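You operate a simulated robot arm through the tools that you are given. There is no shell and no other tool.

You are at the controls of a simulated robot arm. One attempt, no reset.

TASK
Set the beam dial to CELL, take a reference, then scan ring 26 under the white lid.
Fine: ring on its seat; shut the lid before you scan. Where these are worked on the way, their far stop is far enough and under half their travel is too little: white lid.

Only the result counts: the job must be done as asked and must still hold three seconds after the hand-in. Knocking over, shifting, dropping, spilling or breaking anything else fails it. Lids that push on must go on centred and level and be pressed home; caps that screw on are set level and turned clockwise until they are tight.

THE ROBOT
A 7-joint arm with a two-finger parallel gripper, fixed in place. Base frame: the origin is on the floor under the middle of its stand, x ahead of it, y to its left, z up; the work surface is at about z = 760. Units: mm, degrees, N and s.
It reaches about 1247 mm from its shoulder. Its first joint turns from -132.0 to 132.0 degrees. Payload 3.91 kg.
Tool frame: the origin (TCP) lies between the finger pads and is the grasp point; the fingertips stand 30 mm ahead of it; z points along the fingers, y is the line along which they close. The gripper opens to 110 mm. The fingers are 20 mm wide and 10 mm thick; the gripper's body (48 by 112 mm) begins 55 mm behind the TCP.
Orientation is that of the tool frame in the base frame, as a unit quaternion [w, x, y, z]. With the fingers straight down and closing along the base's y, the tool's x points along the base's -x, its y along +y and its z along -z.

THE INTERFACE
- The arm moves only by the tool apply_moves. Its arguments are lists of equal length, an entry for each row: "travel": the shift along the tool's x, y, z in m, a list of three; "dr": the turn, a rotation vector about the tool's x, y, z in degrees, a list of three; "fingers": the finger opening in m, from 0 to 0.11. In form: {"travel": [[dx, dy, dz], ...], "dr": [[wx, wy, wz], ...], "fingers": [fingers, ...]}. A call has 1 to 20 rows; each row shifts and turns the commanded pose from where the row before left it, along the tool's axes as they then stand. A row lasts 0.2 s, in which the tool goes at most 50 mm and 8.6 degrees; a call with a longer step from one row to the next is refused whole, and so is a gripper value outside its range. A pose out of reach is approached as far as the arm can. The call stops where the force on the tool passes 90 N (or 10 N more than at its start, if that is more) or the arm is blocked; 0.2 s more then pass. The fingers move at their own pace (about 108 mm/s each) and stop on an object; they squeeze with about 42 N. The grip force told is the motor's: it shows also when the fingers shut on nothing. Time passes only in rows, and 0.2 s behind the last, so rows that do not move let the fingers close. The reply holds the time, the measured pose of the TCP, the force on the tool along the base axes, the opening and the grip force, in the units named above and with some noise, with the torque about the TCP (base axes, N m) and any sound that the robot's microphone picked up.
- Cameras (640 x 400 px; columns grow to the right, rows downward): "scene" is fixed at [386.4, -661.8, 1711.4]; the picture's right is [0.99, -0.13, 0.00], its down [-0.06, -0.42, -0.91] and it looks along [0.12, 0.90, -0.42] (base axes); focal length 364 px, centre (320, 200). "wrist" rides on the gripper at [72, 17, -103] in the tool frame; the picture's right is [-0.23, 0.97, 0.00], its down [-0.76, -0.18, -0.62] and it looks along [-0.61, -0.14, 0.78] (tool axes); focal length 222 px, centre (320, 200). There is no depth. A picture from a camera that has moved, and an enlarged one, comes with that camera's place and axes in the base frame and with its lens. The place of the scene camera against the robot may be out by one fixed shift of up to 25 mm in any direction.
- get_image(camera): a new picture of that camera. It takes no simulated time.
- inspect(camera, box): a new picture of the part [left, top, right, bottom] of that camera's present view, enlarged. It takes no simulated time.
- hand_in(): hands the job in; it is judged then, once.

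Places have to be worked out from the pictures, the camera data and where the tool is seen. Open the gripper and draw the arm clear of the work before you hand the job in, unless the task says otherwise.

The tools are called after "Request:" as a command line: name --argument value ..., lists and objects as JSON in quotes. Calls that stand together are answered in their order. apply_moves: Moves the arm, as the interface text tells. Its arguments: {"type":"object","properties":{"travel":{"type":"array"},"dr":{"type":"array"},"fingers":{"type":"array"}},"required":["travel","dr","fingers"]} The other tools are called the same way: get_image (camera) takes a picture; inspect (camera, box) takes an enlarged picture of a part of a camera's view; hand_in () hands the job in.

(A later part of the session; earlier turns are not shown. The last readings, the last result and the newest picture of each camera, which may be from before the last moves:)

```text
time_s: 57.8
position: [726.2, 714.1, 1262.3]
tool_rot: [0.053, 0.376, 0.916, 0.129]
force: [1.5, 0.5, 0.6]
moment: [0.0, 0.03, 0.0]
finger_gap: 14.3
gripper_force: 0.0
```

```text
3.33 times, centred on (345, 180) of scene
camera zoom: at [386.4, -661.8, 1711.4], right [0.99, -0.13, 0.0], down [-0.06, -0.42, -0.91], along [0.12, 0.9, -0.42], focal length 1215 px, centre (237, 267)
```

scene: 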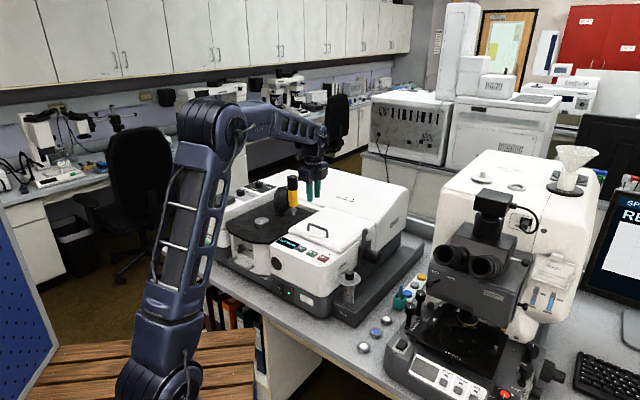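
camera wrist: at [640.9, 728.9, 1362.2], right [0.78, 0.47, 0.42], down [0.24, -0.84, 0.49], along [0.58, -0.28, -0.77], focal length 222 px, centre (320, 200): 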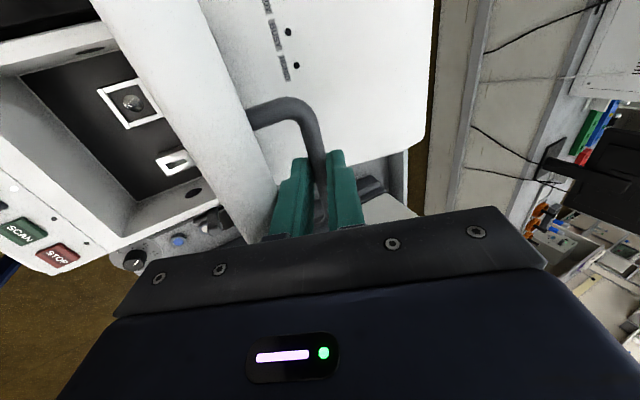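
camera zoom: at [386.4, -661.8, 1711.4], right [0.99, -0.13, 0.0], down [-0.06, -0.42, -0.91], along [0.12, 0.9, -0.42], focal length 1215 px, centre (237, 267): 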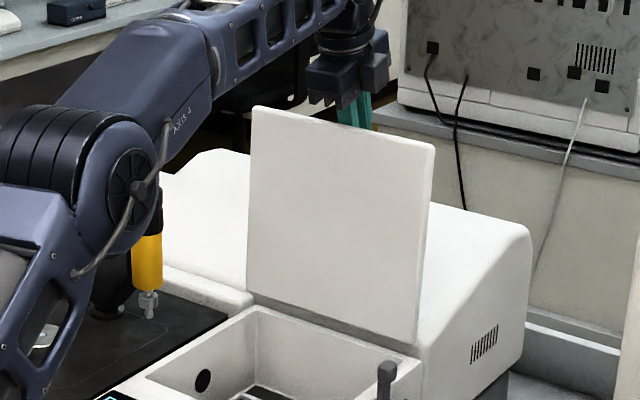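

The lid leans back on the rear pad now (~96°), past balance. I keep lowering it back gently with the rear finger toward its far stop.

Request:
apply_moves --travel '[[0, 0.0052, 0.0022], [0, 0.0052, 0.0022], [0, 0.0052, 0.0022], [0, 0, 0], [0, 0, 0]]' --dr '[[1.3, 0, 0], [1.3, 0, 0], [1.3, 0, 0], [0, 0, 0], [0, 0, 0]]' --fingers '[0.015, 0.015, 0.015, 0.015, 0.015]'

Request:
inspect --camera "wrist" --box '[220, 80, 400, 240]'

Request:
inspect --camera "scene" --box '[290, 120, 400, 240]'

```text
time_s: 59.0
position: [737.0, 724.5, 1258.8]
tool_rot: [0.04, 0.378, 0.92, 0.097]
force: [-0.7, -0.4, -0.6]
moment: [-0.02, 0.0, 0.01]
finger_gap: 15.3
gripper_force: 0.5
```

```text
2.50 times, centred on (310, 160) of wrist
camera zoom: at [682.7, 771.4, 1365.1], right [0.83, 0.52, 0.2], down [0.33, -0.75, 0.57], along [0.45, -0.41, -0.79], focal length 555 px, centre (345, 300)
```

zoom: 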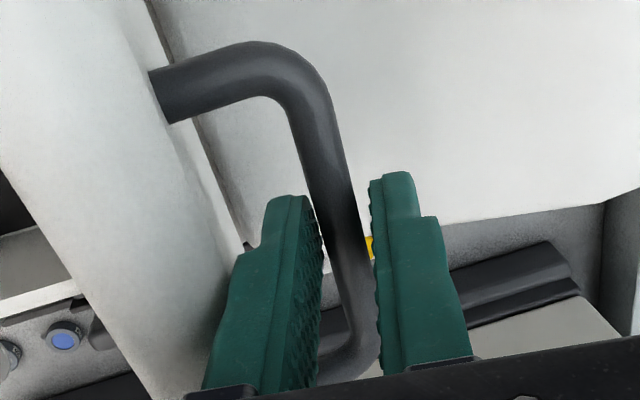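

```text
3.33 times, centred on (345, 180) of scene
camera zoom: at [386.4, -661.8, 1711.4], right [0.99, -0.13, 0.0], down [-0.06, -0.42, -0.91], along [0.12, 0.9, -0.42], focal length 1215 px, centre (237, 267)
```

zoom: 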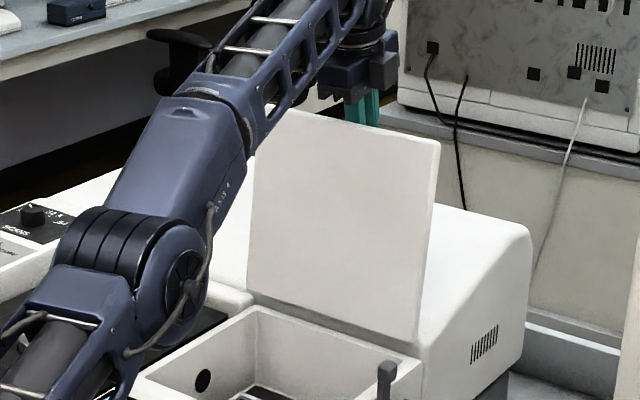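

The bar has left the rear pad: the lid seems to be resting at its far stop, near 100°. I draw the fingers back out along their own axis a little and check.

Request:
apply_moves --travel '[[0, 0, -0.006], [0, 0, -0.008], [0, 0, 0]]' --dr '[[0, 0, 0], [0, 0, 0], [0, 0, 0]]' --fingers '[0.015, 0.015, 0.015]'

Request:
inspect --camera "wrist" --box '[220, 80, 400, 240]'

Request:
get_image --camera "scene"

```text
time_s: 59.8
position: [733.2, 721.9, 1271.1]
tool_rot: [0.04, 0.377, 0.92, 0.097]
force: [0.4, 0.4, 0.3]
moment: [-0.02, 0.02, 0.02]
finger_gap: 15.0
gripper_force: 0.2
out of reach, approached as far as the arm can: row 1
```

```text
2.50 times, centred on (310, 160) of wrist
camera zoom: at [678.7, 767.7, 1377.2], right [0.83, 0.52, 0.2], down [0.33, -0.75, 0.57], along [0.45, -0.41, -0.79], focal length 555 px, centre (345, 300)
```

zoom: 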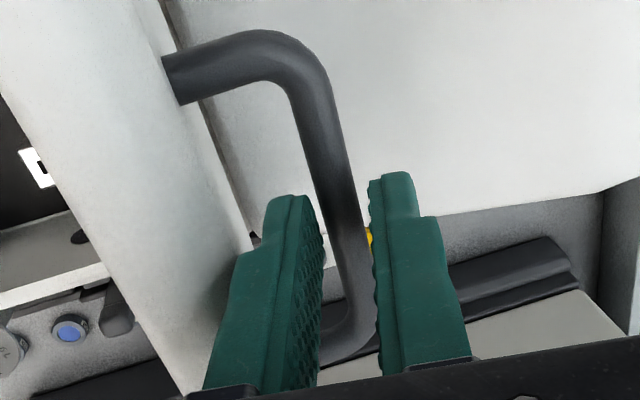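

```text
taken
```

scene: 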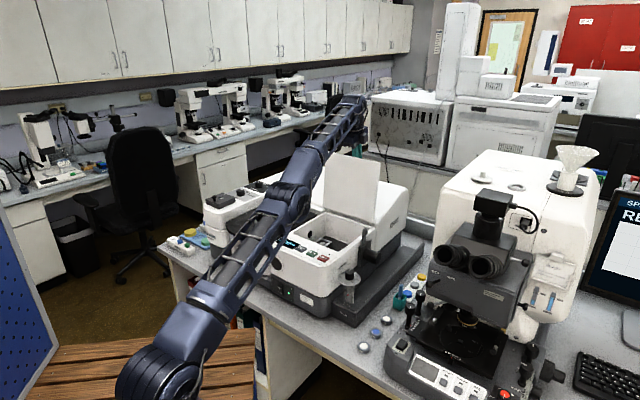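

That worked apart from a slight clip; the arm is nearly straight but the cage moved out 13 mm. I continue withdrawing along the finger axis.

Request:
apply_moves --travel '[[0, 0, -0.008], [0, 0, -0.008], [0, 0, 0]]' --dr '[[0, 0, 0], [0, 0, 0], [0, 0, 0]]' --fingers '[0.015, 0.015, 0.015]'

Request:
inspect --camera "wrist" --box '[220, 80, 400, 240]'

```text
time_s: 60.6
position: [729.3, 716.9, 1285.6]
tool_rot: [0.04, 0.377, 0.92, 0.097]
force: [-0.1, 0.1, -0.6]
moment: [-0.02, -0.02, 0.01]
finger_gap: 15.2
gripper_force: 0.1
out of reach, approached as far as the arm can: row 1
```

```text
2.50 times, centred on (310, 160) of wrist
camera zoom: at [674.5, 762.4, 1392.1], right [0.83, 0.52, 0.2], down [0.33, -0.75, 0.57], along [0.45, -0.41, -0.79], focal length 555 px, centre (345, 300)
```

zoom: 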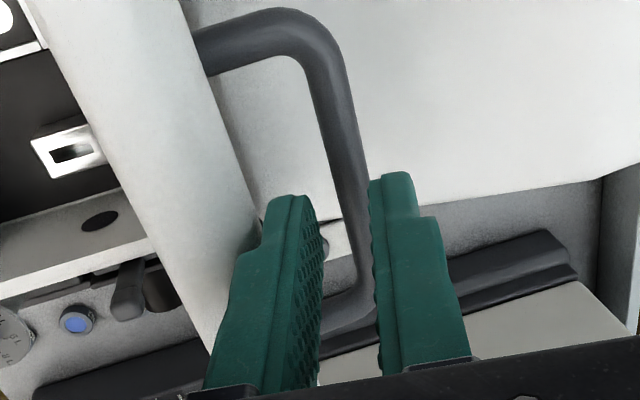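

The fingertips are clear of the bar and the lid stays put. I rise further to clear the lid's upper edge.

Request:
apply_moves --travel '[[0, 0.001, -0.008], [0, 0.001, -0.008], [0, 0.001, -0.008], [0, 0, -0.008], [0, 0, 0]]' --dr '[[0, 0, 0], [0, 0, 0], [0, 0, 0], [0, 0, 0], [0, 0, 0]]' --fingers '[0.015, 0.015, 0.015, 0.015, 0.015]'

Request:
get_image --camera "wrist"

Request:
get_image --camera "scene"

```text
time_s: 61.8
position: [717.3, 708.3, 1313.9]
tool_rot: [0.039, 0.377, 0.92, 0.097]
force: [0.1, 0.1, 0.8]
moment: [-0.02, 0.02, -0.01]
finger_gap: 15.2
gripper_force: 0.1
out of reach, approached as far as the arm can: row 2
```

```text
taken
camera wrist: at [663.5, 753.7, 1420.4], right [0.83, 0.52, 0.2], down [0.33, -0.75, 0.57], along [0.45, -0.41, -0.79], focal length 222 px, centre (320, 200)
```

wrist: 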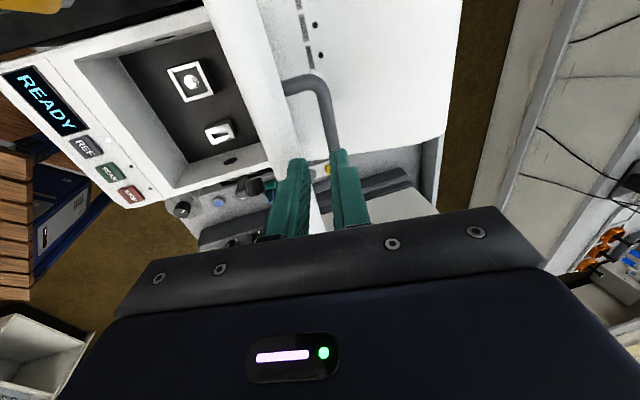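

```text
taken
```

scene: 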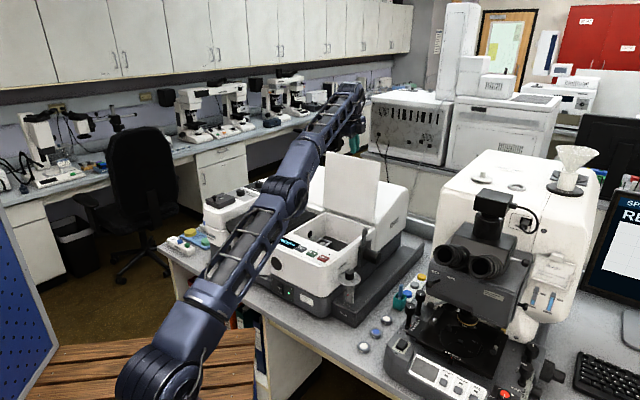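

The fingertips are just above the lid's edge and the lid rests open. I rise a little more and then draw back toward the robot over it.

Request:
apply_moves --travel '[[0, 0, -0.012], [0, 0, -0.012], [0, -0.03, -0.02], [0, -0.04, -0.015], [0, -0.045, -0.01], [0, -0.045, -0.01], [0, -0.045, 0], [0, 0, 0]]' --dr '[[0, 0, 0], [0, 0, 0], [0, 0, 0], [0, 0, 0], [0, 0, 0], [0, 0, 0], [0, 0, 0], [0, 0, 0]]' --fingers '[0.015, 0.015, 0.015, 0.015, 0.015, 0.015, 0.015, 0.015]'

Request:
get_image --camera "wrist"

Request:
inspect --camera "scene" --box '[260, 100, 420, 280]'

```text
time_s: 63.6
position: [562.5, 548.6, 1345.9]
tool_rot: [0.04, 0.377, 0.92, 0.098]
force: [0.4, -0.3, 0.4]
moment: [-0.01, 0.01, -0.03]
finger_gap: 15.1
gripper_force: 0.1
out of reach, approached as far as the arm can: row 1
```

```text
taken
camera wrist: at [508.4, 593.8, 1452.3], right [0.83, 0.52, 0.2], down [0.33, -0.75, 0.57], along [0.45, -0.41, -0.79], focal length 222 px, centre (320, 200)
```

wrist: 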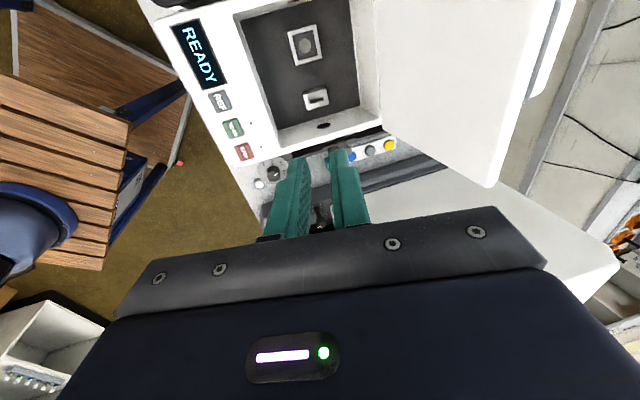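

```text
2.22 times, centred on (340, 190) of scene
camera zoom: at [386.4, -661.8, 1711.4], right [0.99, -0.13, 0.0], down [-0.06, -0.42, -0.91], along [0.12, 0.9, -0.42], focal length 810 px, centre (276, 222)
```

zoom: 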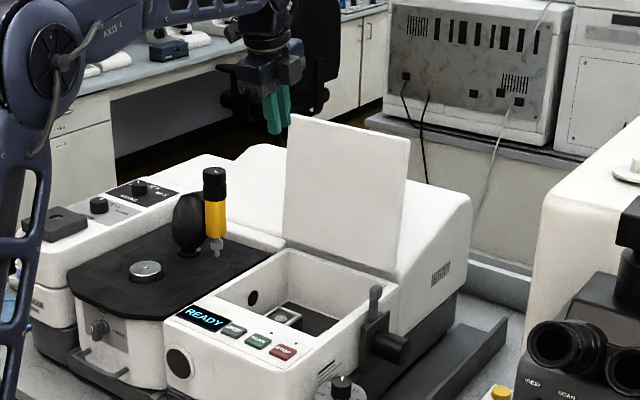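

The lid stands open by itself. I enlarge the view into the compartment to study the seat.

Request:
inspect --camera "wrist" --box '[225, 0, 395, 160]'

Request:
inspect --camera "scene" --box '[300, 205, 370, 255]'

```text
2.50 times, centred on (310, 80) of wrist
camera zoom: at [508.4, 593.8, 1452.3], right [0.83, 0.52, 0.2], down [0.33, -0.75, 0.57], along [0.45, -0.41, -0.79], focal length 555 px, centre (345, 500)
```

zoom: 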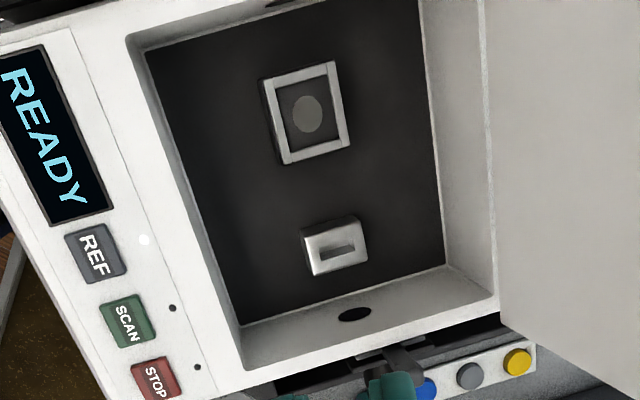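

```text
8.00 times, centred on (335, 230) of scene
camera zoom: at [386.4, -661.8, 1711.4], right [0.99, -0.13, 0.0], down [-0.06, -0.42, -0.91], along [0.12, 0.9, -0.42], focal length 2916 px, centre (200, -40)
```

zoom: 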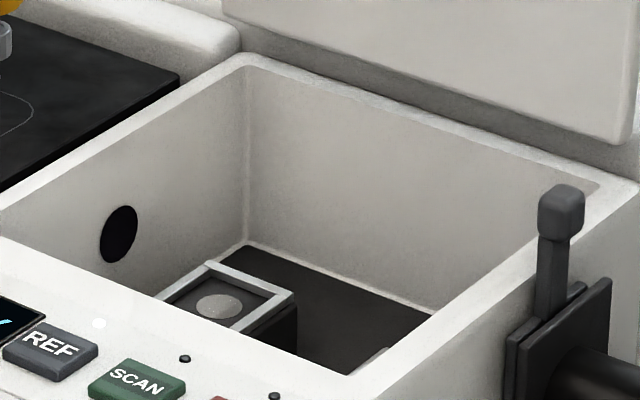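

The seat is a raised block with a bright square rim and an empty round window at about (583, 629); nothing sits on it. I turn the gripper back to straight down with the camera on the robot's side and look at the seat from above.

Request:
apply_moves --travel '[[0, 0, 0], [0, 0, 0], [0, 0, 0], [0, 0, 0], [0, 0, 0], [0, 0, 0], [0, 0, 0], [0, 0, 0], [0, 0, 0], [0, 0, 0], [0, 0, 0], [0, 0, 0], [0, 0, 0], [-0.0083, 0.0101, 0.035], [-0.0083, 0.0101, 0.035], [-0.0083, 0.0101, 0.035], [-0.0083, 0.0101, 0.035], [-0.0083, 0.0101, 0.035], [0, 0, 0]]' --dr '[[6.1, 0, 0], [6.1, 0, 0], [0, 0, -8.2], [0, 0, -8.2], [0, 0, -8.2], [0, 0, -8.2], [0, 0, -8.2], [0, 0, -8.2], [0, 0, -8.2], [0, 0, -8.2], [0, 0, -8.2], [0, 0, -8.2], [0, 0, -8.2], [0, 0, 0], [0, 0, 0], [0, 0, 0], [0, 0, 0], [0, 0, 0], [0, 0, 0]]' --fingers '[0.015, 0.015, 0.03, 0.05, 0.06, 0.06, 0.06, 0.06, 0.06, 0.06, 0.06, 0.06, 0.06, 0.06, 0.06, 0.06, 0.06, 0.06, 0.06]'

Request:
get_image --camera "wrist"

Request:
get_image --camera "scene"

```text
time_s: 67.6
position: [556.0, 614.8, 1170.4]
tool_rot: [-0.001, -0.387, 0.922, -0.001]
force: [0.6, -0.2, 0.5]
moment: [-0.02, 0.0, 0.0]
finger_gap: 60.2
gripper_force: 0.1
```

```text
taken
camera wrist: at [494.1, 574.0, 1274.8], right [-0.54, 0.84, 0.0], down [0.66, 0.42, 0.62], along [0.53, 0.33, -0.78], focal length 222 px, centre (320, 200)
```

wrist: 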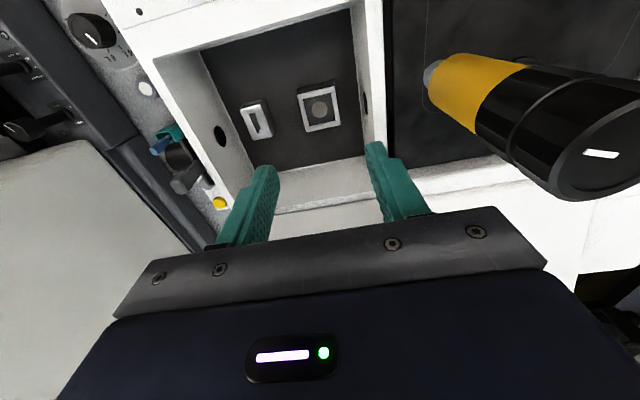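

```text
taken
```

scene: 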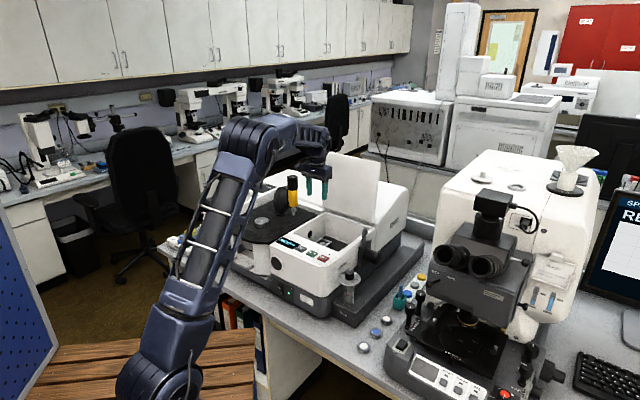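

I enlarge the seat.

Request:
inspect --camera "wrist" --box '[190, 10, 400, 190]'

Request:
inspect --camera "wrist" --box '[285, 70, 355, 140]'

```text
2.22 times, centred on (295, 100) of wrist
camera zoom: at [494.1, 574.0, 1274.8], right [-0.54, 0.84, 0.0], down [0.66, 0.42, 0.62], along [0.53, 0.33, -0.78], focal length 494 px, centre (376, 422)
```

zoom: 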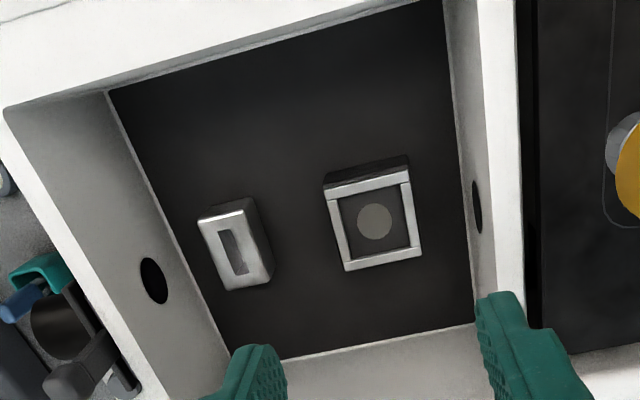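

```text
5.71 times, centred on (320, 105) of wrist
camera zoom: at [494.1, 574.0, 1274.8], right [-0.54, 0.84, 0.0], down [0.66, 0.42, 0.62], along [0.53, 0.33, -0.78], focal length 1269 px, centre (320, 743)
```

zoom: 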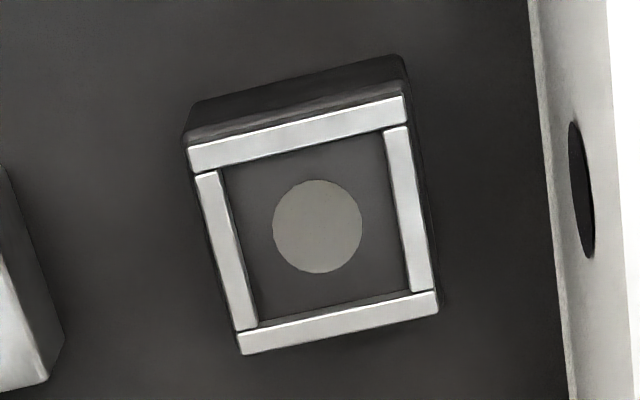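

The seat has four raised rails around a ~45 mm square with the window at about (579, 628, z≈937); the ring must go inside the rails. Now I go for ring 26, travelling high and then coming down over it for a close view.

Request:
apply_moves --travel '[[0, 0, -0.03], [0, 0, -0.03], [0.0252, -0.0347, 0], [0.0252, -0.0347, 0], [0.0252, -0.0347, 0], [0.0252, -0.0347, 0], [0.0252, -0.0347, 0], [0.0252, -0.0347, 0], [0.0252, -0.0347, 0], [0.0252, -0.0347, 0], [0.0252, -0.0347, 0], [0.0252, -0.0347, 0], [0, 0, 0.03], [0, 0, 0.04], [0, 0, 0.04], [0, 0, 0.04], [0, 0, 0.04], [0, 0, 0]]' --dr '[[0, 0, 0], [0, 0, 0], [0, 0, 0], [0, 0, 0], [0, 0, 0], [0, 0, 0], [0, 0, 0], [0, 0, 0], [0, 0, 0], [0, 0, 0], [0, 0, 0], [0, 0, 0], [0, 0, 7.2], [0, 0, 7.2], [0, 0, 7.2], [0, 0, 7.2], [0, 0, 0], [0, 0, 0]]' --fingers '[0.06, 0.06, 0.06, 0.06, 0.06, 0.06, 0.06, 0.06, 0.06, 0.06, 0.06, 0.06, 0.065, 0.065, 0.065, 0.065, 0.065, 0.065]'

Request:
get_image --camera "wrist"

Request:
get_image --camera "scene"

```text
time_s: 71.4
position: [626.6, 190.6, 1039.5]
tool_rot: [0.0, -0.145, 0.989, -0.001]
force: [-0.1, 0.1, 0.3]
moment: [-0.02, 0.03, -0.01]
finger_gap: 64.8
gripper_force: 0.1
```

```text
taken
camera wrist: at [554.5, 185.2, 1144.3], right [-0.06, 1.0, 0.0], down [0.78, 0.05, 0.62], along [0.62, 0.04, -0.78], focal length 222 px, centre (320, 200)
```

wrist: 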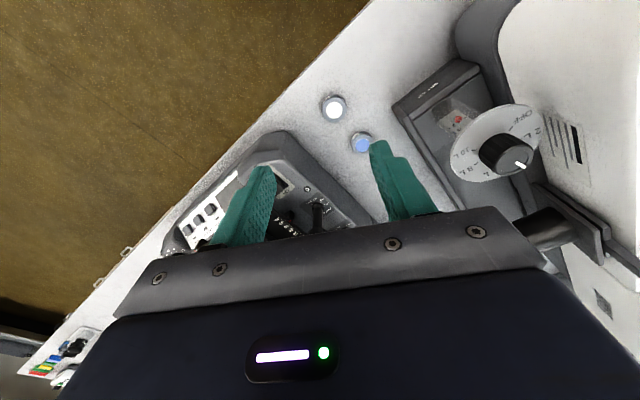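

```text
taken
```

scene: 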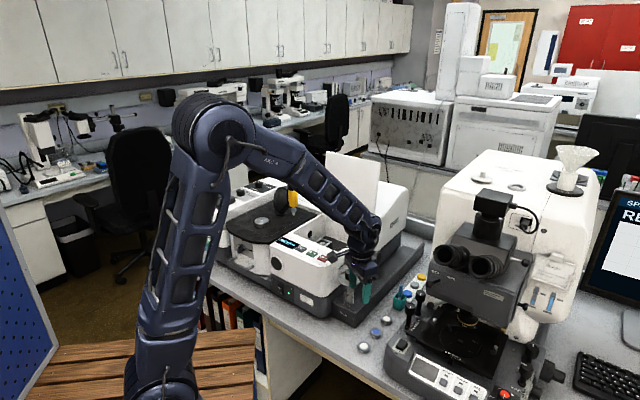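

Ring 26 (white) is at about pixel (333, 108), next to blue ring 29. I enlarge.

Request:
inspect --camera "wrist" --box '[290, 70, 410, 170]'

Request:
inspect --camera "wrist" --box '[308, 83, 358, 133]'

```text
4.00 times, centred on (350, 120) of wrist
camera zoom: at [554.5, 185.2, 1144.3], right [-0.06, 1.0, 0.0], down [0.78, 0.05, 0.62], along [0.62, 0.04, -0.78], focal length 888 px, centre (200, 520)
```

zoom: 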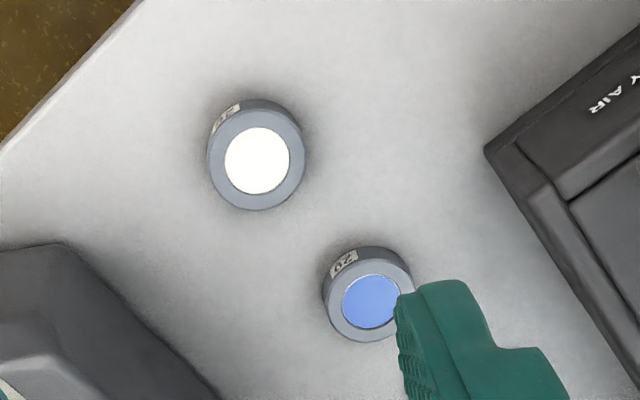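

```text
8.00 times, centred on (333, 108) of wrist
camera zoom: at [554.5, 185.2, 1144.3], right [-0.06, 1.0, 0.0], down [0.78, 0.05, 0.62], along [0.62, 0.04, -0.78], focal length 1777 px, centre (216, 936)
```

zoom: 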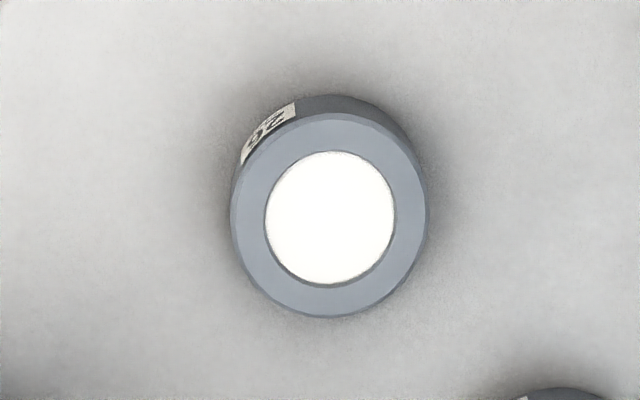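

Label reads 26. Its top centre works out at (663, 216, ~778), 40 mm across. I move over it and descend to z 840 for a check.

Request:
apply_moves --travel '[[-0.0211, 0.007, 0.03], [-0.0211, 0.0069, 0.03], [0, 0, 0.04], [0, 0, 0.04], [0, 0, 0.03], [0, 0, 0.03], [0, 0, 0]]' --dr '[[0, 0, 0], [0, 0, 0], [0, 0, 0], [0, 0, 0], [0, 0, 0], [0, 0, 0], [0, 0, 0]]' --fingers '[0.065, 0.065, 0.065, 0.065, 0.065, 0.065, 0.065]'

Request:
get_image --camera "wrist"

Request:
inspect --camera "scene" --box '[330, 270, 430, 360]'

```text
time_s: 73.0
position: [665.4, 217.8, 841.8]
tool_rot: [-0.001, -0.146, 0.989, -0.001]
force: [0.4, -0.2, -0.5]
moment: [0.01, 0.02, 0.0]
finger_gap: 64.9
gripper_force: 0.0
```

```text
taken
camera wrist: at [592.4, 211.6, 946.5], right [-0.06, 1.0, 0.0], down [0.78, 0.05, 0.62], along [0.62, 0.04, -0.78], focal length 222 px, centre (320, 200)
```

wrist: 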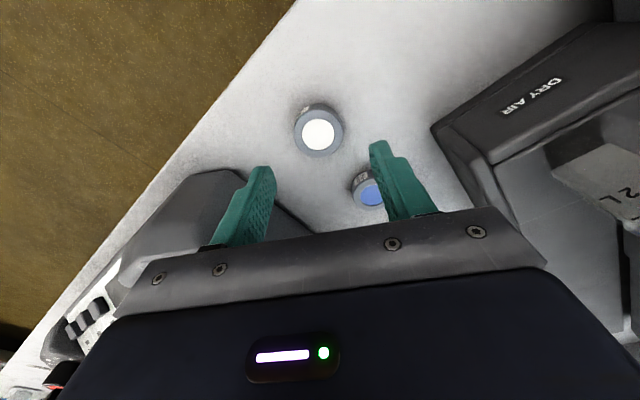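

```text
4.44 times, centred on (380, 315) of scene
camera zoom: at [386.4, -661.8, 1711.4], right [0.99, -0.13, 0.0], down [-0.06, -0.42, -0.91], along [0.12, 0.9, -0.42], focal length 1620 px, centre (53, -311)
```

zoom: 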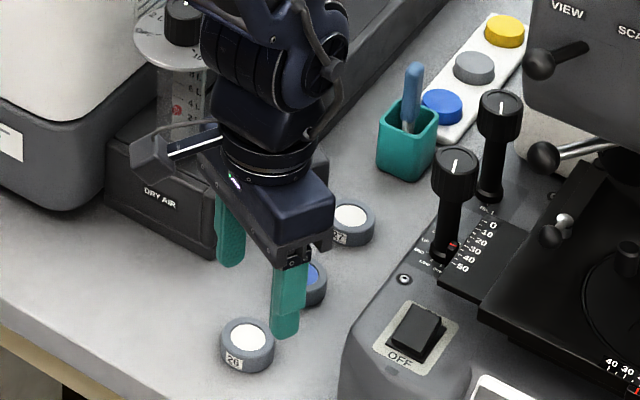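

I refine the ring's centre in this closer view.

Request:
inspect --camera "wrist" --box '[270, 85, 370, 185]'

```text
4.00 times, centred on (320, 135) of wrist
camera zoom: at [592.4, 211.6, 946.5], right [-0.06, 1.0, 0.0], down [0.78, 0.05, 0.62], along [0.62, 0.04, -0.78], focal length 888 px, centre (320, 460)
```

zoom: 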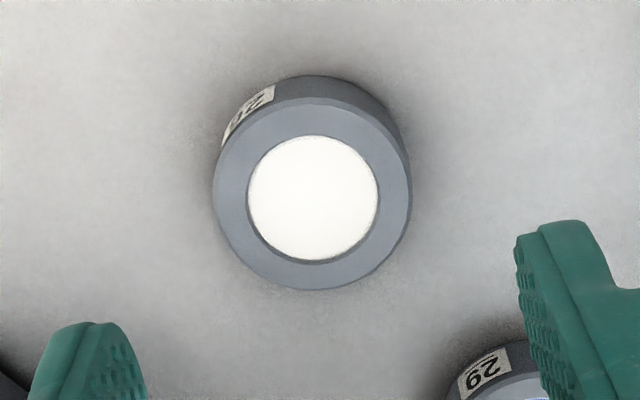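

Ring centre (662.5, 215.2). I shift 3 mm, descend so the tips stop about 6 mm above the bench, and close.

Request:
apply_moves --travel '[[0.0037, -0.0017, 0.015], [0, 0, 0.015], [0, 0, 0.01], [0, 0, 0.005], [0, 0, 0], [0, 0, 0], [0, 0, 0], [0, 0, 0]]' --dr '[[0, 0, 0], [0, 0, 0], [0, 0, 0], [0, 0, 0], [0, 0, 0], [0, 0, 0], [0, 0, 0], [0, 0, 0]]' --fingers '[0.06, 0.06, 0.06, 0.06, 0.05, 0.035, 0.03, 0.03]'

Request:
get_image --camera "wrist"

Request:
inspect --camera "scene" --box '[340, 290, 410, 360]'

```text
time_s: 74.8
position: [659.8, 213.4, 797.5]
tool_rot: [-0.001, -0.146, 0.989, 0.0]
force: [0.2, 0.4, -0.1]
moment: [-0.03, 0.01, -0.01]
finger_gap: 37.5
gripper_force: 41.9
```

```text
taken
camera wrist: at [587.7, 207.4, 900.4], right [-0.06, 1.0, 0.0], down [0.78, 0.05, 0.62], along [0.62, 0.04, -0.78], focal length 222 px, centre (320, 200)
```

wrist: 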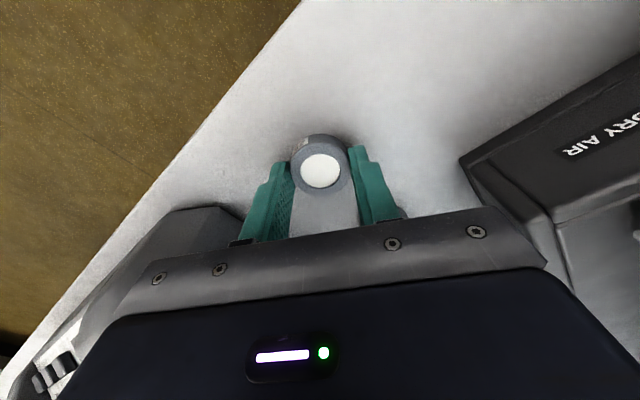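

```text
5.71 times, centred on (375, 325) of scene
camera zoom: at [386.4, -661.8, 1711.4], right [0.99, -0.13, 0.0], down [-0.06, -0.42, -0.91], along [0.12, 0.9, -0.42], focal length 2083 px, centre (6, -514)
```

zoom: 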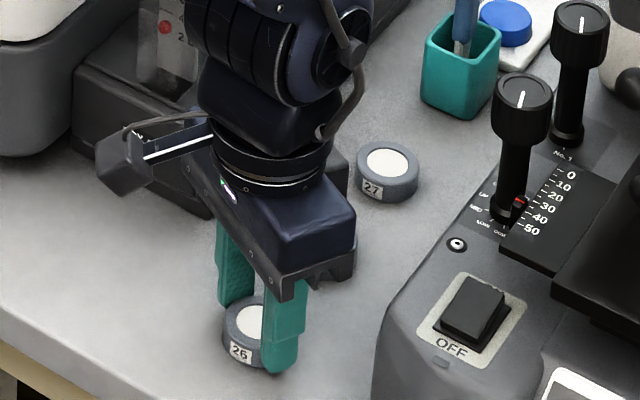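

Gripped (37.5 mm). I lift it and check how it sits in the fingers.

Request:
apply_moves --travel '[[0, 0, -0.01], [0, 0, -0.03], [0, 0, -0.04], [0, 0, -0.04], [0, 0, 0]]' --dr '[[0, 0, 0], [0, 0, 0], [0, 0, 0], [0, 0, 0], [0, 0, 0]]' --fingers '[0.03, 0.03, 0.03, 0.03, 0.03]'

Request:
inspect --camera "wrist" --box '[260, 110, 380, 210]'

Request:
inspect --camera "scene" --box '[340, 260, 410, 340]'

```text
time_s: 76.0
position: [662.4, 208.9, 916.6]
tool_rot: [-0.001, -0.146, 0.989, 0.0]
force: [-0.2, 0.0, -0.9]
moment: [0.01, -0.01, 0.04]
finger_gap: 37.7
gripper_force: 41.7
```

```text
4.00 times, centred on (320, 160) of wrist
camera zoom: at [589.7, 203.0, 1020.9], right [-0.06, 1.0, 0.0], down [0.78, 0.05, 0.62], along [0.62, 0.04, -0.78], focal length 888 px, centre (320, 360)
```

zoom: 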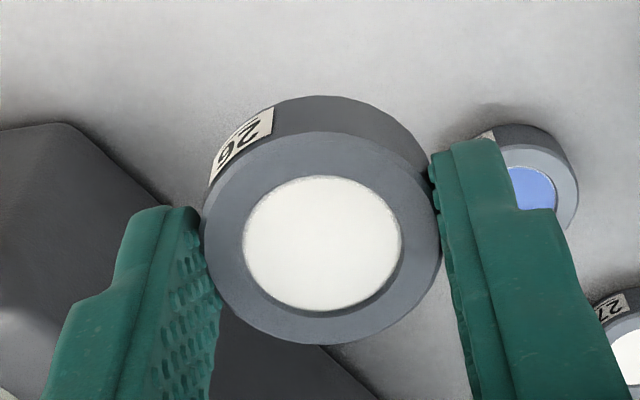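

```text
5.00 times, centred on (375, 300) of scene
camera zoom: at [386.4, -661.8, 1711.4], right [0.99, -0.13, 0.0], down [-0.06, -0.42, -0.91], along [0.12, 0.9, -0.42], focal length 1822 px, centre (45, -300)
```

zoom: 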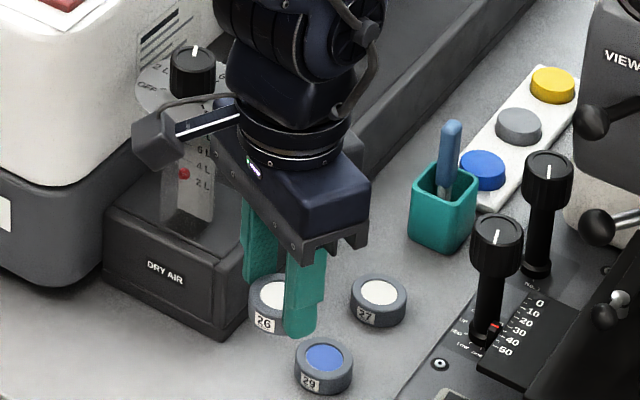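

The ring is held level with label 26 showing. The reported position has drifted a few mm, so I take another still reading.

Request:
apply_moves --travel '[[0, 0, 0], [0, 0, 0]]' --dr '[[0, 0, 0], [0, 0, 0]]' --fingers '[0.03, 0.03]'

Request:
get_image --camera "wrist"

```text
time_s: 76.6
position: [662.3, 209.9, 916.2]
tool_rot: [0.0, -0.146, 0.989, 0.0]
force: [-0.1, -0.4, 0.1]
moment: [-0.01, -0.01, -0.02]
finger_gap: 37.6
gripper_force: 42.1
```

```text
taken
camera wrist: at [589.6, 202.9, 1020.7], right [-0.06, 1.0, 0.0], down [0.78, 0.05, 0.62], along [0.62, 0.04, -0.78], focal length 222 px, centre (320, 200)
```

wrist: 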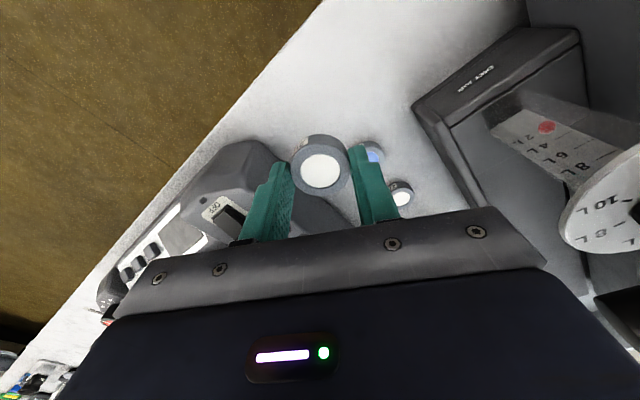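

Ring 26 sits about 7 mm below the tips and centred. I raise it high and carry it over the open compartment, turning back to the instrument's alignment.

Request:
apply_moves --travel '[[0, 0, -0.047], [0, 0, -0.047], [0, 0, -0.047], [0, 0, -0.047], [0, 0, -0.047], [0, 0, -0.047], [-0.0046, 0.0471, 0], [-0.0046, 0.0471, 0], [-0.0046, 0.0471, 0], [-0.0046, 0.0471, 0], [-0.0046, 0.0471, 0], [-0.0046, 0.0471, 0], [-0.0046, 0.0471, 0], [-0.0046, 0.0471, 0], [-0.0046, 0.0471, 0], [0, 0, 0]]' --dr '[[0, 0, 0], [0, 0, 0], [0, 0, 0], [0, 0, 0], [0, 0, 0], [0, 0, 0], [0, 0, 0], [0, 0, 0], [0, 0, 0], [0, 0, 0], [0, 0, 0], [0, 0, 0], [0, 0, 0], [0, 0, 0], [0, 0, 0], [0, 0, 0]]' --fingers '[0.03, 0.03, 0.03, 0.03, 0.03, 0.03, 0.03, 0.03, 0.03, 0.03, 0.03, 0.03, 0.03, 0.03, 0.03, 0.03]'

Request:
apply_moves --travel '[[0, 0, 0], [0, 0, 0], [0, 0, 0], [0, 0, 0], [0, 0, 0]]' --dr '[[0, 0, -7.2], [0, 0, -7.2], [0, 0, -7.2], [0, 0, -7.1], [0, 0, 0]]' --fingers '[0.03, 0.03, 0.03, 0.03, 0.03]'

Request:
get_image --camera "wrist"

Request:
get_image --camera "scene"

```text
time_s: 80.0
position: [577.2, 632.0, 1197.4]
tool_rot: [0.0, -0.145, 0.989, -0.001]
force: [0.1, 1.6, -0.7]
moment: [0.02, 0.01, 0.01]
finger_gap: 37.8
gripper_force: 41.9
```

```text
time_s: 81.2
position: [576.2, 631.3, 1197.9]
tool_rot: [-0.001, -0.387, 0.922, 0.0]
force: [-0.1, -0.3, -0.5]
moment: [0.01, 0.05, 0.01]
finger_gap: 37.5
gripper_force: 42.3
```

```text
taken
camera wrist: at [515.3, 590.3, 1302.3], right [-0.54, 0.84, 0.0], down [0.66, 0.42, 0.62], along [0.53, 0.33, -0.78], focal length 222 px, centre (320, 200)
```

wrist: 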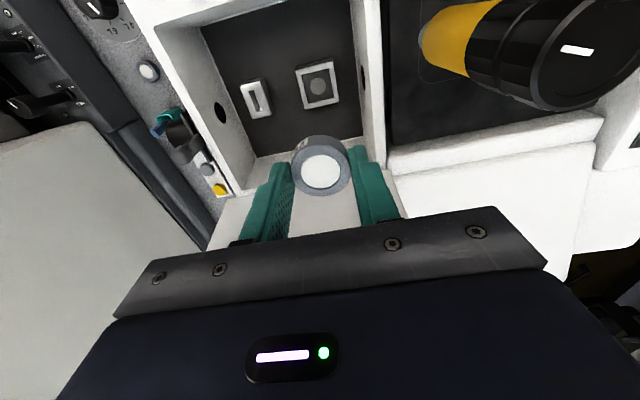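

```text
taken
```

scene: 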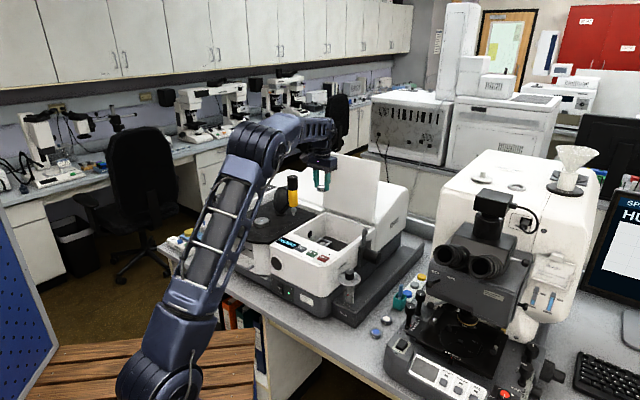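

The monitor text has changed ("HU..."). I read the monitor, the instrument's display and the lamps.

Request:
inspect --camera "scene" --box '[580, 180, 640, 260]'

Request:
inspect --camera "scene" --box '[270, 215, 350, 275]'

Request:
inspect --camera "scene" --box '[330, 180, 420, 330]'

```text
5.00 times, centred on (610, 220) of scene
camera zoom: at [386.4, -661.8, 1711.4], right [0.99, -0.13, 0.0], down [-0.06, -0.42, -0.91], along [0.12, 0.9, -0.42], focal length 1822 px, centre (-1130, 100)
```

zoom: 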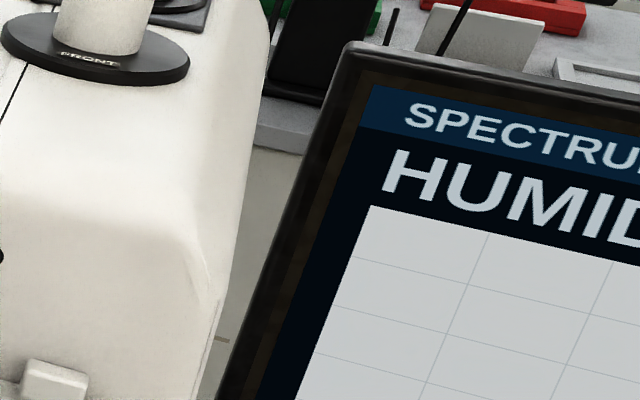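

```text
6.67 times, centred on (310, 245) of scene
camera zoom: at [386.4, -661.8, 1711.4], right [0.99, -0.13, 0.0], down [-0.06, -0.42, -0.91], along [0.12, 0.9, -0.42], focal length 2430 px, centre (387, -100)
```

zoom: 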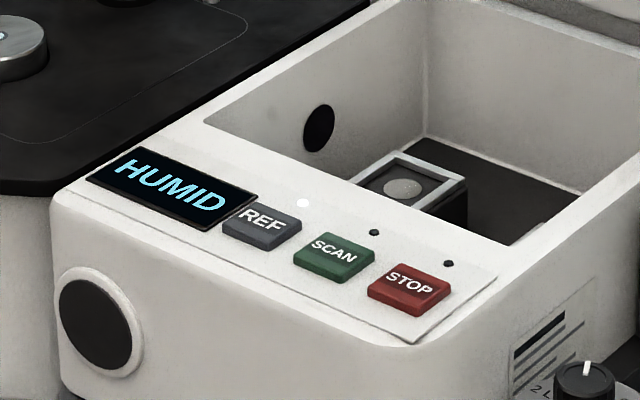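

```text
2.67 times, centred on (375, 255) of scene
camera zoom: at [386.4, -661.8, 1711.4], right [0.99, -0.13, 0.0], down [-0.06, -0.42, -0.91], along [0.12, 0.9, -0.42], focal length 972 px, centre (173, 53)
```

zoom: 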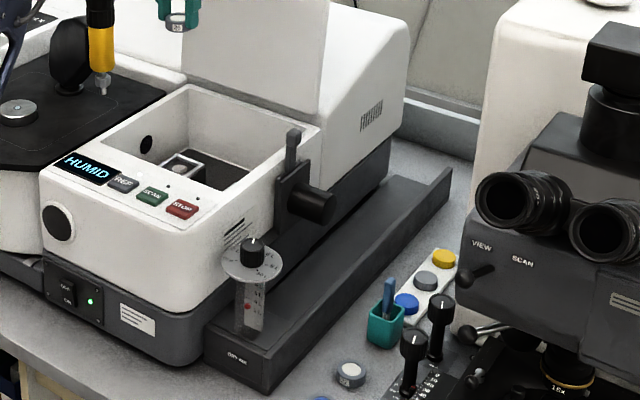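

HUMID shows because the lid has been open; the REF lamp is still lit, so I should place the ring promptly, shut the lid and wait for READY. I enlarge the seat from this pose to centre on it.

Request:
inspect --camera "wrist" --box '[285, 52, 355, 122]'

```text
5.71 times, centred on (320, 87) of wrist
camera zoom: at [515.3, 590.3, 1302.3], right [-0.54, 0.84, 0.0], down [0.66, 0.42, 0.62], along [0.53, 0.33, -0.78], focal length 1269 px, centre (320, 846)
```

zoom: 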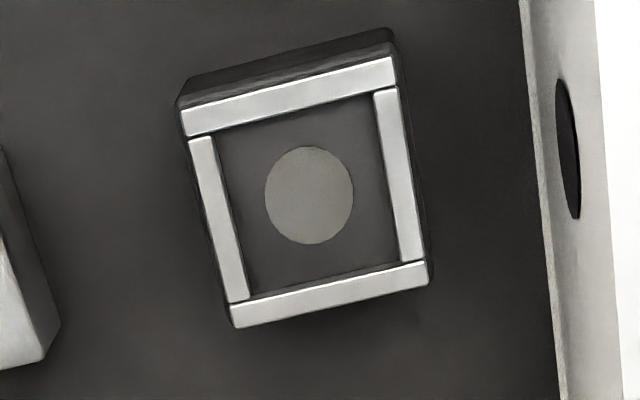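

Seat centre agrees at (579.4, 628.4, ~936). I centre the ring over it and lower to rim height for a check.

Request:
apply_moves --travel '[[0.0008, -0.0049, 0.02], [0, 0, 0.035], [0, 0, 0.035], [0, 0, 0.035], [0, 0, 0.025], [0, 0, 0]]' --dr '[[0, 0, 0], [0, 0, 0], [0, 0, 0], [0, 0, 0], [0, 0, 0], [0, 0, 0]]' --fingers '[0.03, 0.03, 0.03, 0.03, 0.03, 0.03]'

Request:
get_image --camera "wrist"

Request:
inspect --camera "wrist" --box '[250, 70, 400, 220]'

Request:
inspect --camera "scene" --box '[280, 180, 370, 260]'

```text
time_s: 82.6
position: [578.7, 625.8, 1047.8]
tool_rot: [-0.001, -0.387, 0.922, -0.001]
force: [-0.3, 0.1, 0.3]
moment: [-0.02, -0.01, 0.0]
finger_gap: 37.7
gripper_force: 42.2
```

```text
taken
camera wrist: at [516.7, 585.0, 1151.4], right [-0.53, 0.84, 0.0], down [0.66, 0.42, 0.62], along [0.53, 0.33, -0.78], focal length 222 px, centre (320, 200)
```

wrist: 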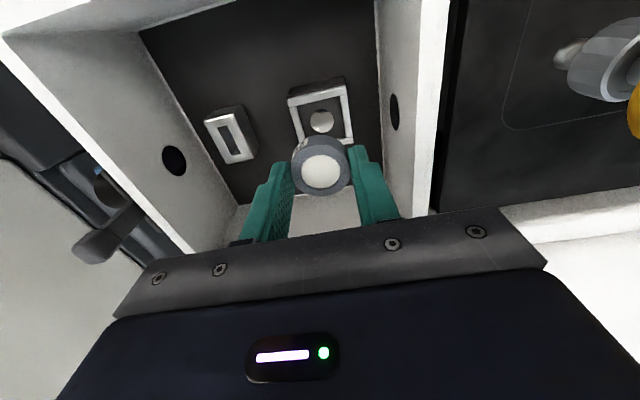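

```text
2.67 times, centred on (325, 145) of wrist
camera zoom: at [516.7, 585.0, 1151.4], right [-0.53, 0.84, 0.0], down [0.66, 0.42, 0.62], along [0.53, 0.33, -0.78], focal length 592 px, centre (307, 347)
```

zoom: 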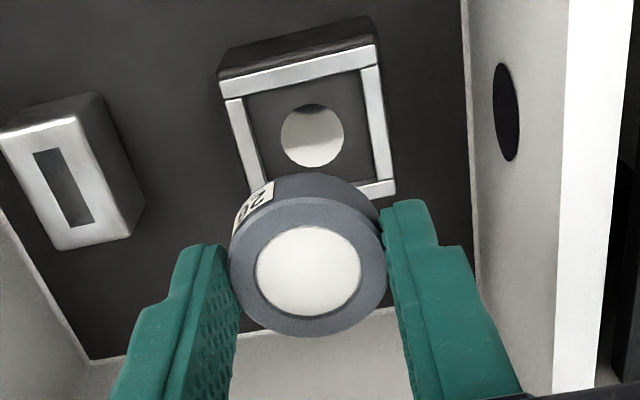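

```text
5.00 times, centred on (325, 220) of scene
camera zoom: at [386.4, -661.8, 1711.4], right [0.99, -0.13, 0.0], down [-0.06, -0.42, -0.91], along [0.12, 0.9, -0.42], focal length 1822 px, centre (295, 100)
```

zoom: 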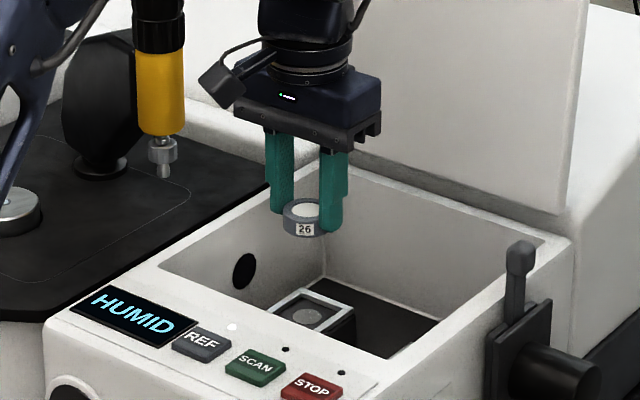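

The ring is nearly over the window; the small remaining ambiguity shrinks as I go down. I lower 45 mm more and look again.

Request:
apply_moves --travel '[[0, 0, 0.02], [0, 0, 0.02], [0, 0, 0.005], [0, 0, 0]]' --dr '[[0, 0, 0], [0, 0, 0], [0, 0, 0], [0, 0, 0]]' --fingers '[0.03, 0.03, 0.03, 0.03]'

Request:
inspect --camera "wrist" --box '[250, 70, 400, 220]'

Request:
inspect --camera "scene" --box '[305, 215, 355, 255]'

```text
time_s: 83.6
position: [579.3, 626.5, 1002.4]
tool_rot: [0.0, -0.386, 0.922, -0.001]
force: [0.3, 0.6, 0.4]
moment: [-0.01, 0.05, 0.02]
finger_gap: 37.9
gripper_force: 41.7
```

```text
2.67 times, centred on (325, 145) of wrist
camera zoom: at [518.5, 586.2, 1106.9], right [-0.54, 0.84, 0.0], down [0.66, 0.42, 0.62], along [0.53, 0.33, -0.78], focal length 592 px, centre (307, 347)
```

zoom: 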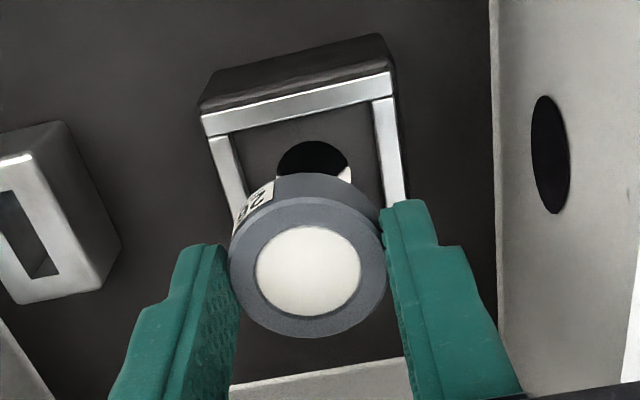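

```text
10.00 times, centred on (330, 235) of scene
camera zoom: at [386.4, -661.8, 1711.4], right [0.99, -0.13, 0.0], down [-0.06, -0.42, -0.91], along [0.12, 0.9, -0.42], focal length 3644 px, centre (220, -150)
```

zoom: 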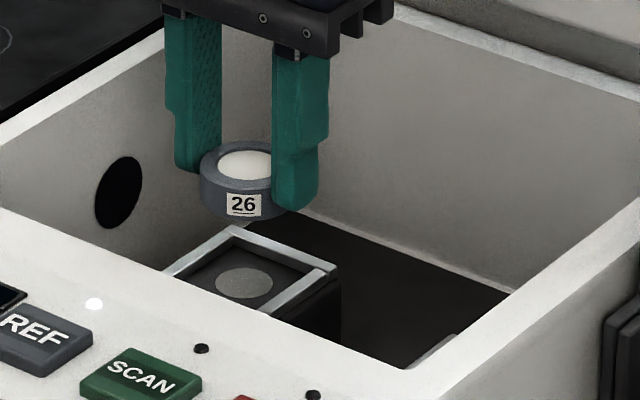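

Both views agree: the seat floor is about 33 mm below the ring, and the ring is centred within about 1 mm. I go down 25 mm and then feel for contact.

Request:
apply_moves --travel '[[0, 0, 0.01], [0, 0, 0.01], [0, 0, 0.006], [0, 0, 0]]' --dr '[[0, 0, 0], [0, 0, 0], [0, 0, 0], [0, 0, 0]]' --fingers '[0.03, 0.03, 0.03, 0.03]'

Request:
inspect --camera "wrist" --box '[260, 90, 380, 200]'

Request:
inspect --camera "scene" --box '[305, 215, 355, 255]'

```text
time_s: 84.6
position: [580.0, 625.4, 977.6]
tool_rot: [-0.001, -0.387, 0.922, -0.001]
force: [-0.3, 0.5, 0.3]
moment: [-0.01, -0.01, 0.04]
finger_gap: 37.7
gripper_force: 41.8
```

```text
3.64 times, centred on (320, 145) of wrist
camera zoom: at [518.6, 584.6, 1081.4], right [-0.54, 0.84, 0.0], down [0.66, 0.42, 0.62], along [0.53, 0.33, -0.78], focal length 808 px, centre (320, 400)
```

zoom: 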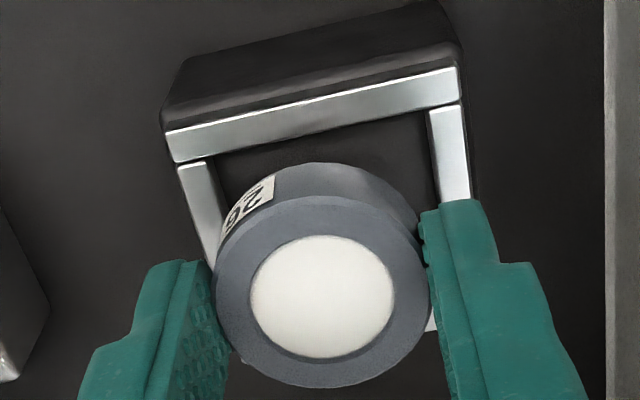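

```text
10.00 times, centred on (330, 235) of scene
camera zoom: at [386.4, -661.8, 1711.4], right [0.99, -0.13, 0.0], down [-0.06, -0.42, -0.91], along [0.12, 0.9, -0.42], focal length 3644 px, centre (220, -150)
```

zoom: 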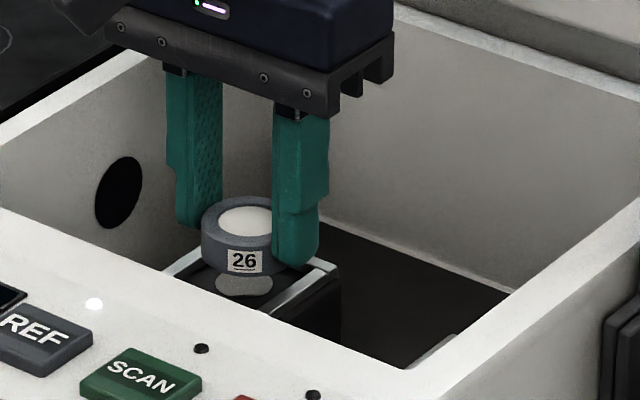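

Close up, the rails are only ~41 mm apart inside against the 38 mm ring, and the seat looks about 4 mm off to one side along the closing direction. I enlarge more to measure that offset.

Request:
inspect --camera "wrist" --box '[270, 100, 370, 165]'

Request:
inspect --camera "scene" --box '[314, 230, 344, 252]'

```text
6.15 times, centred on (320, 132) of wrist
camera zoom: at [518.6, 584.6, 1081.4], right [-0.54, 0.84, 0.0], down [0.66, 0.42, 0.62], along [0.53, 0.33, -0.78], focal length 1367 px, centre (320, 615)
```

zoom: 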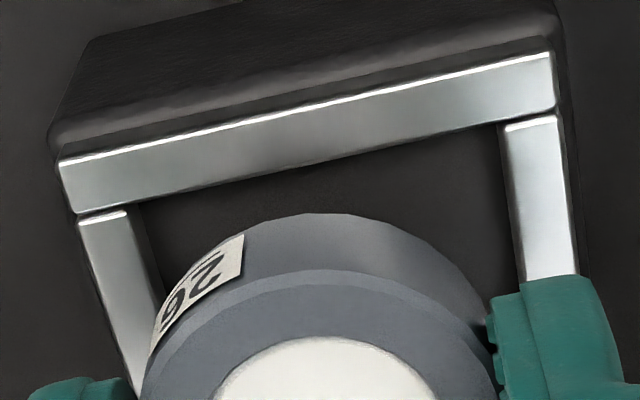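

```text
16.00 times, centred on (329, 241) of scene
camera zoom: at [386.4, -661.8, 1711.4], right [0.99, -0.13, 0.0], down [-0.06, -0.42, -0.91], along [0.12, 0.9, -0.42], focal length 5831 px, centre (176, -456)
```

zoom: 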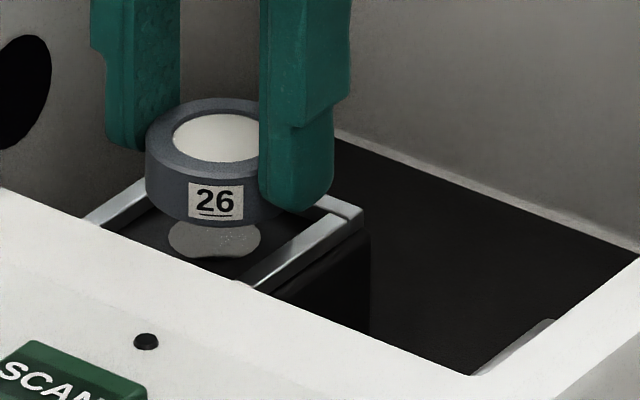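

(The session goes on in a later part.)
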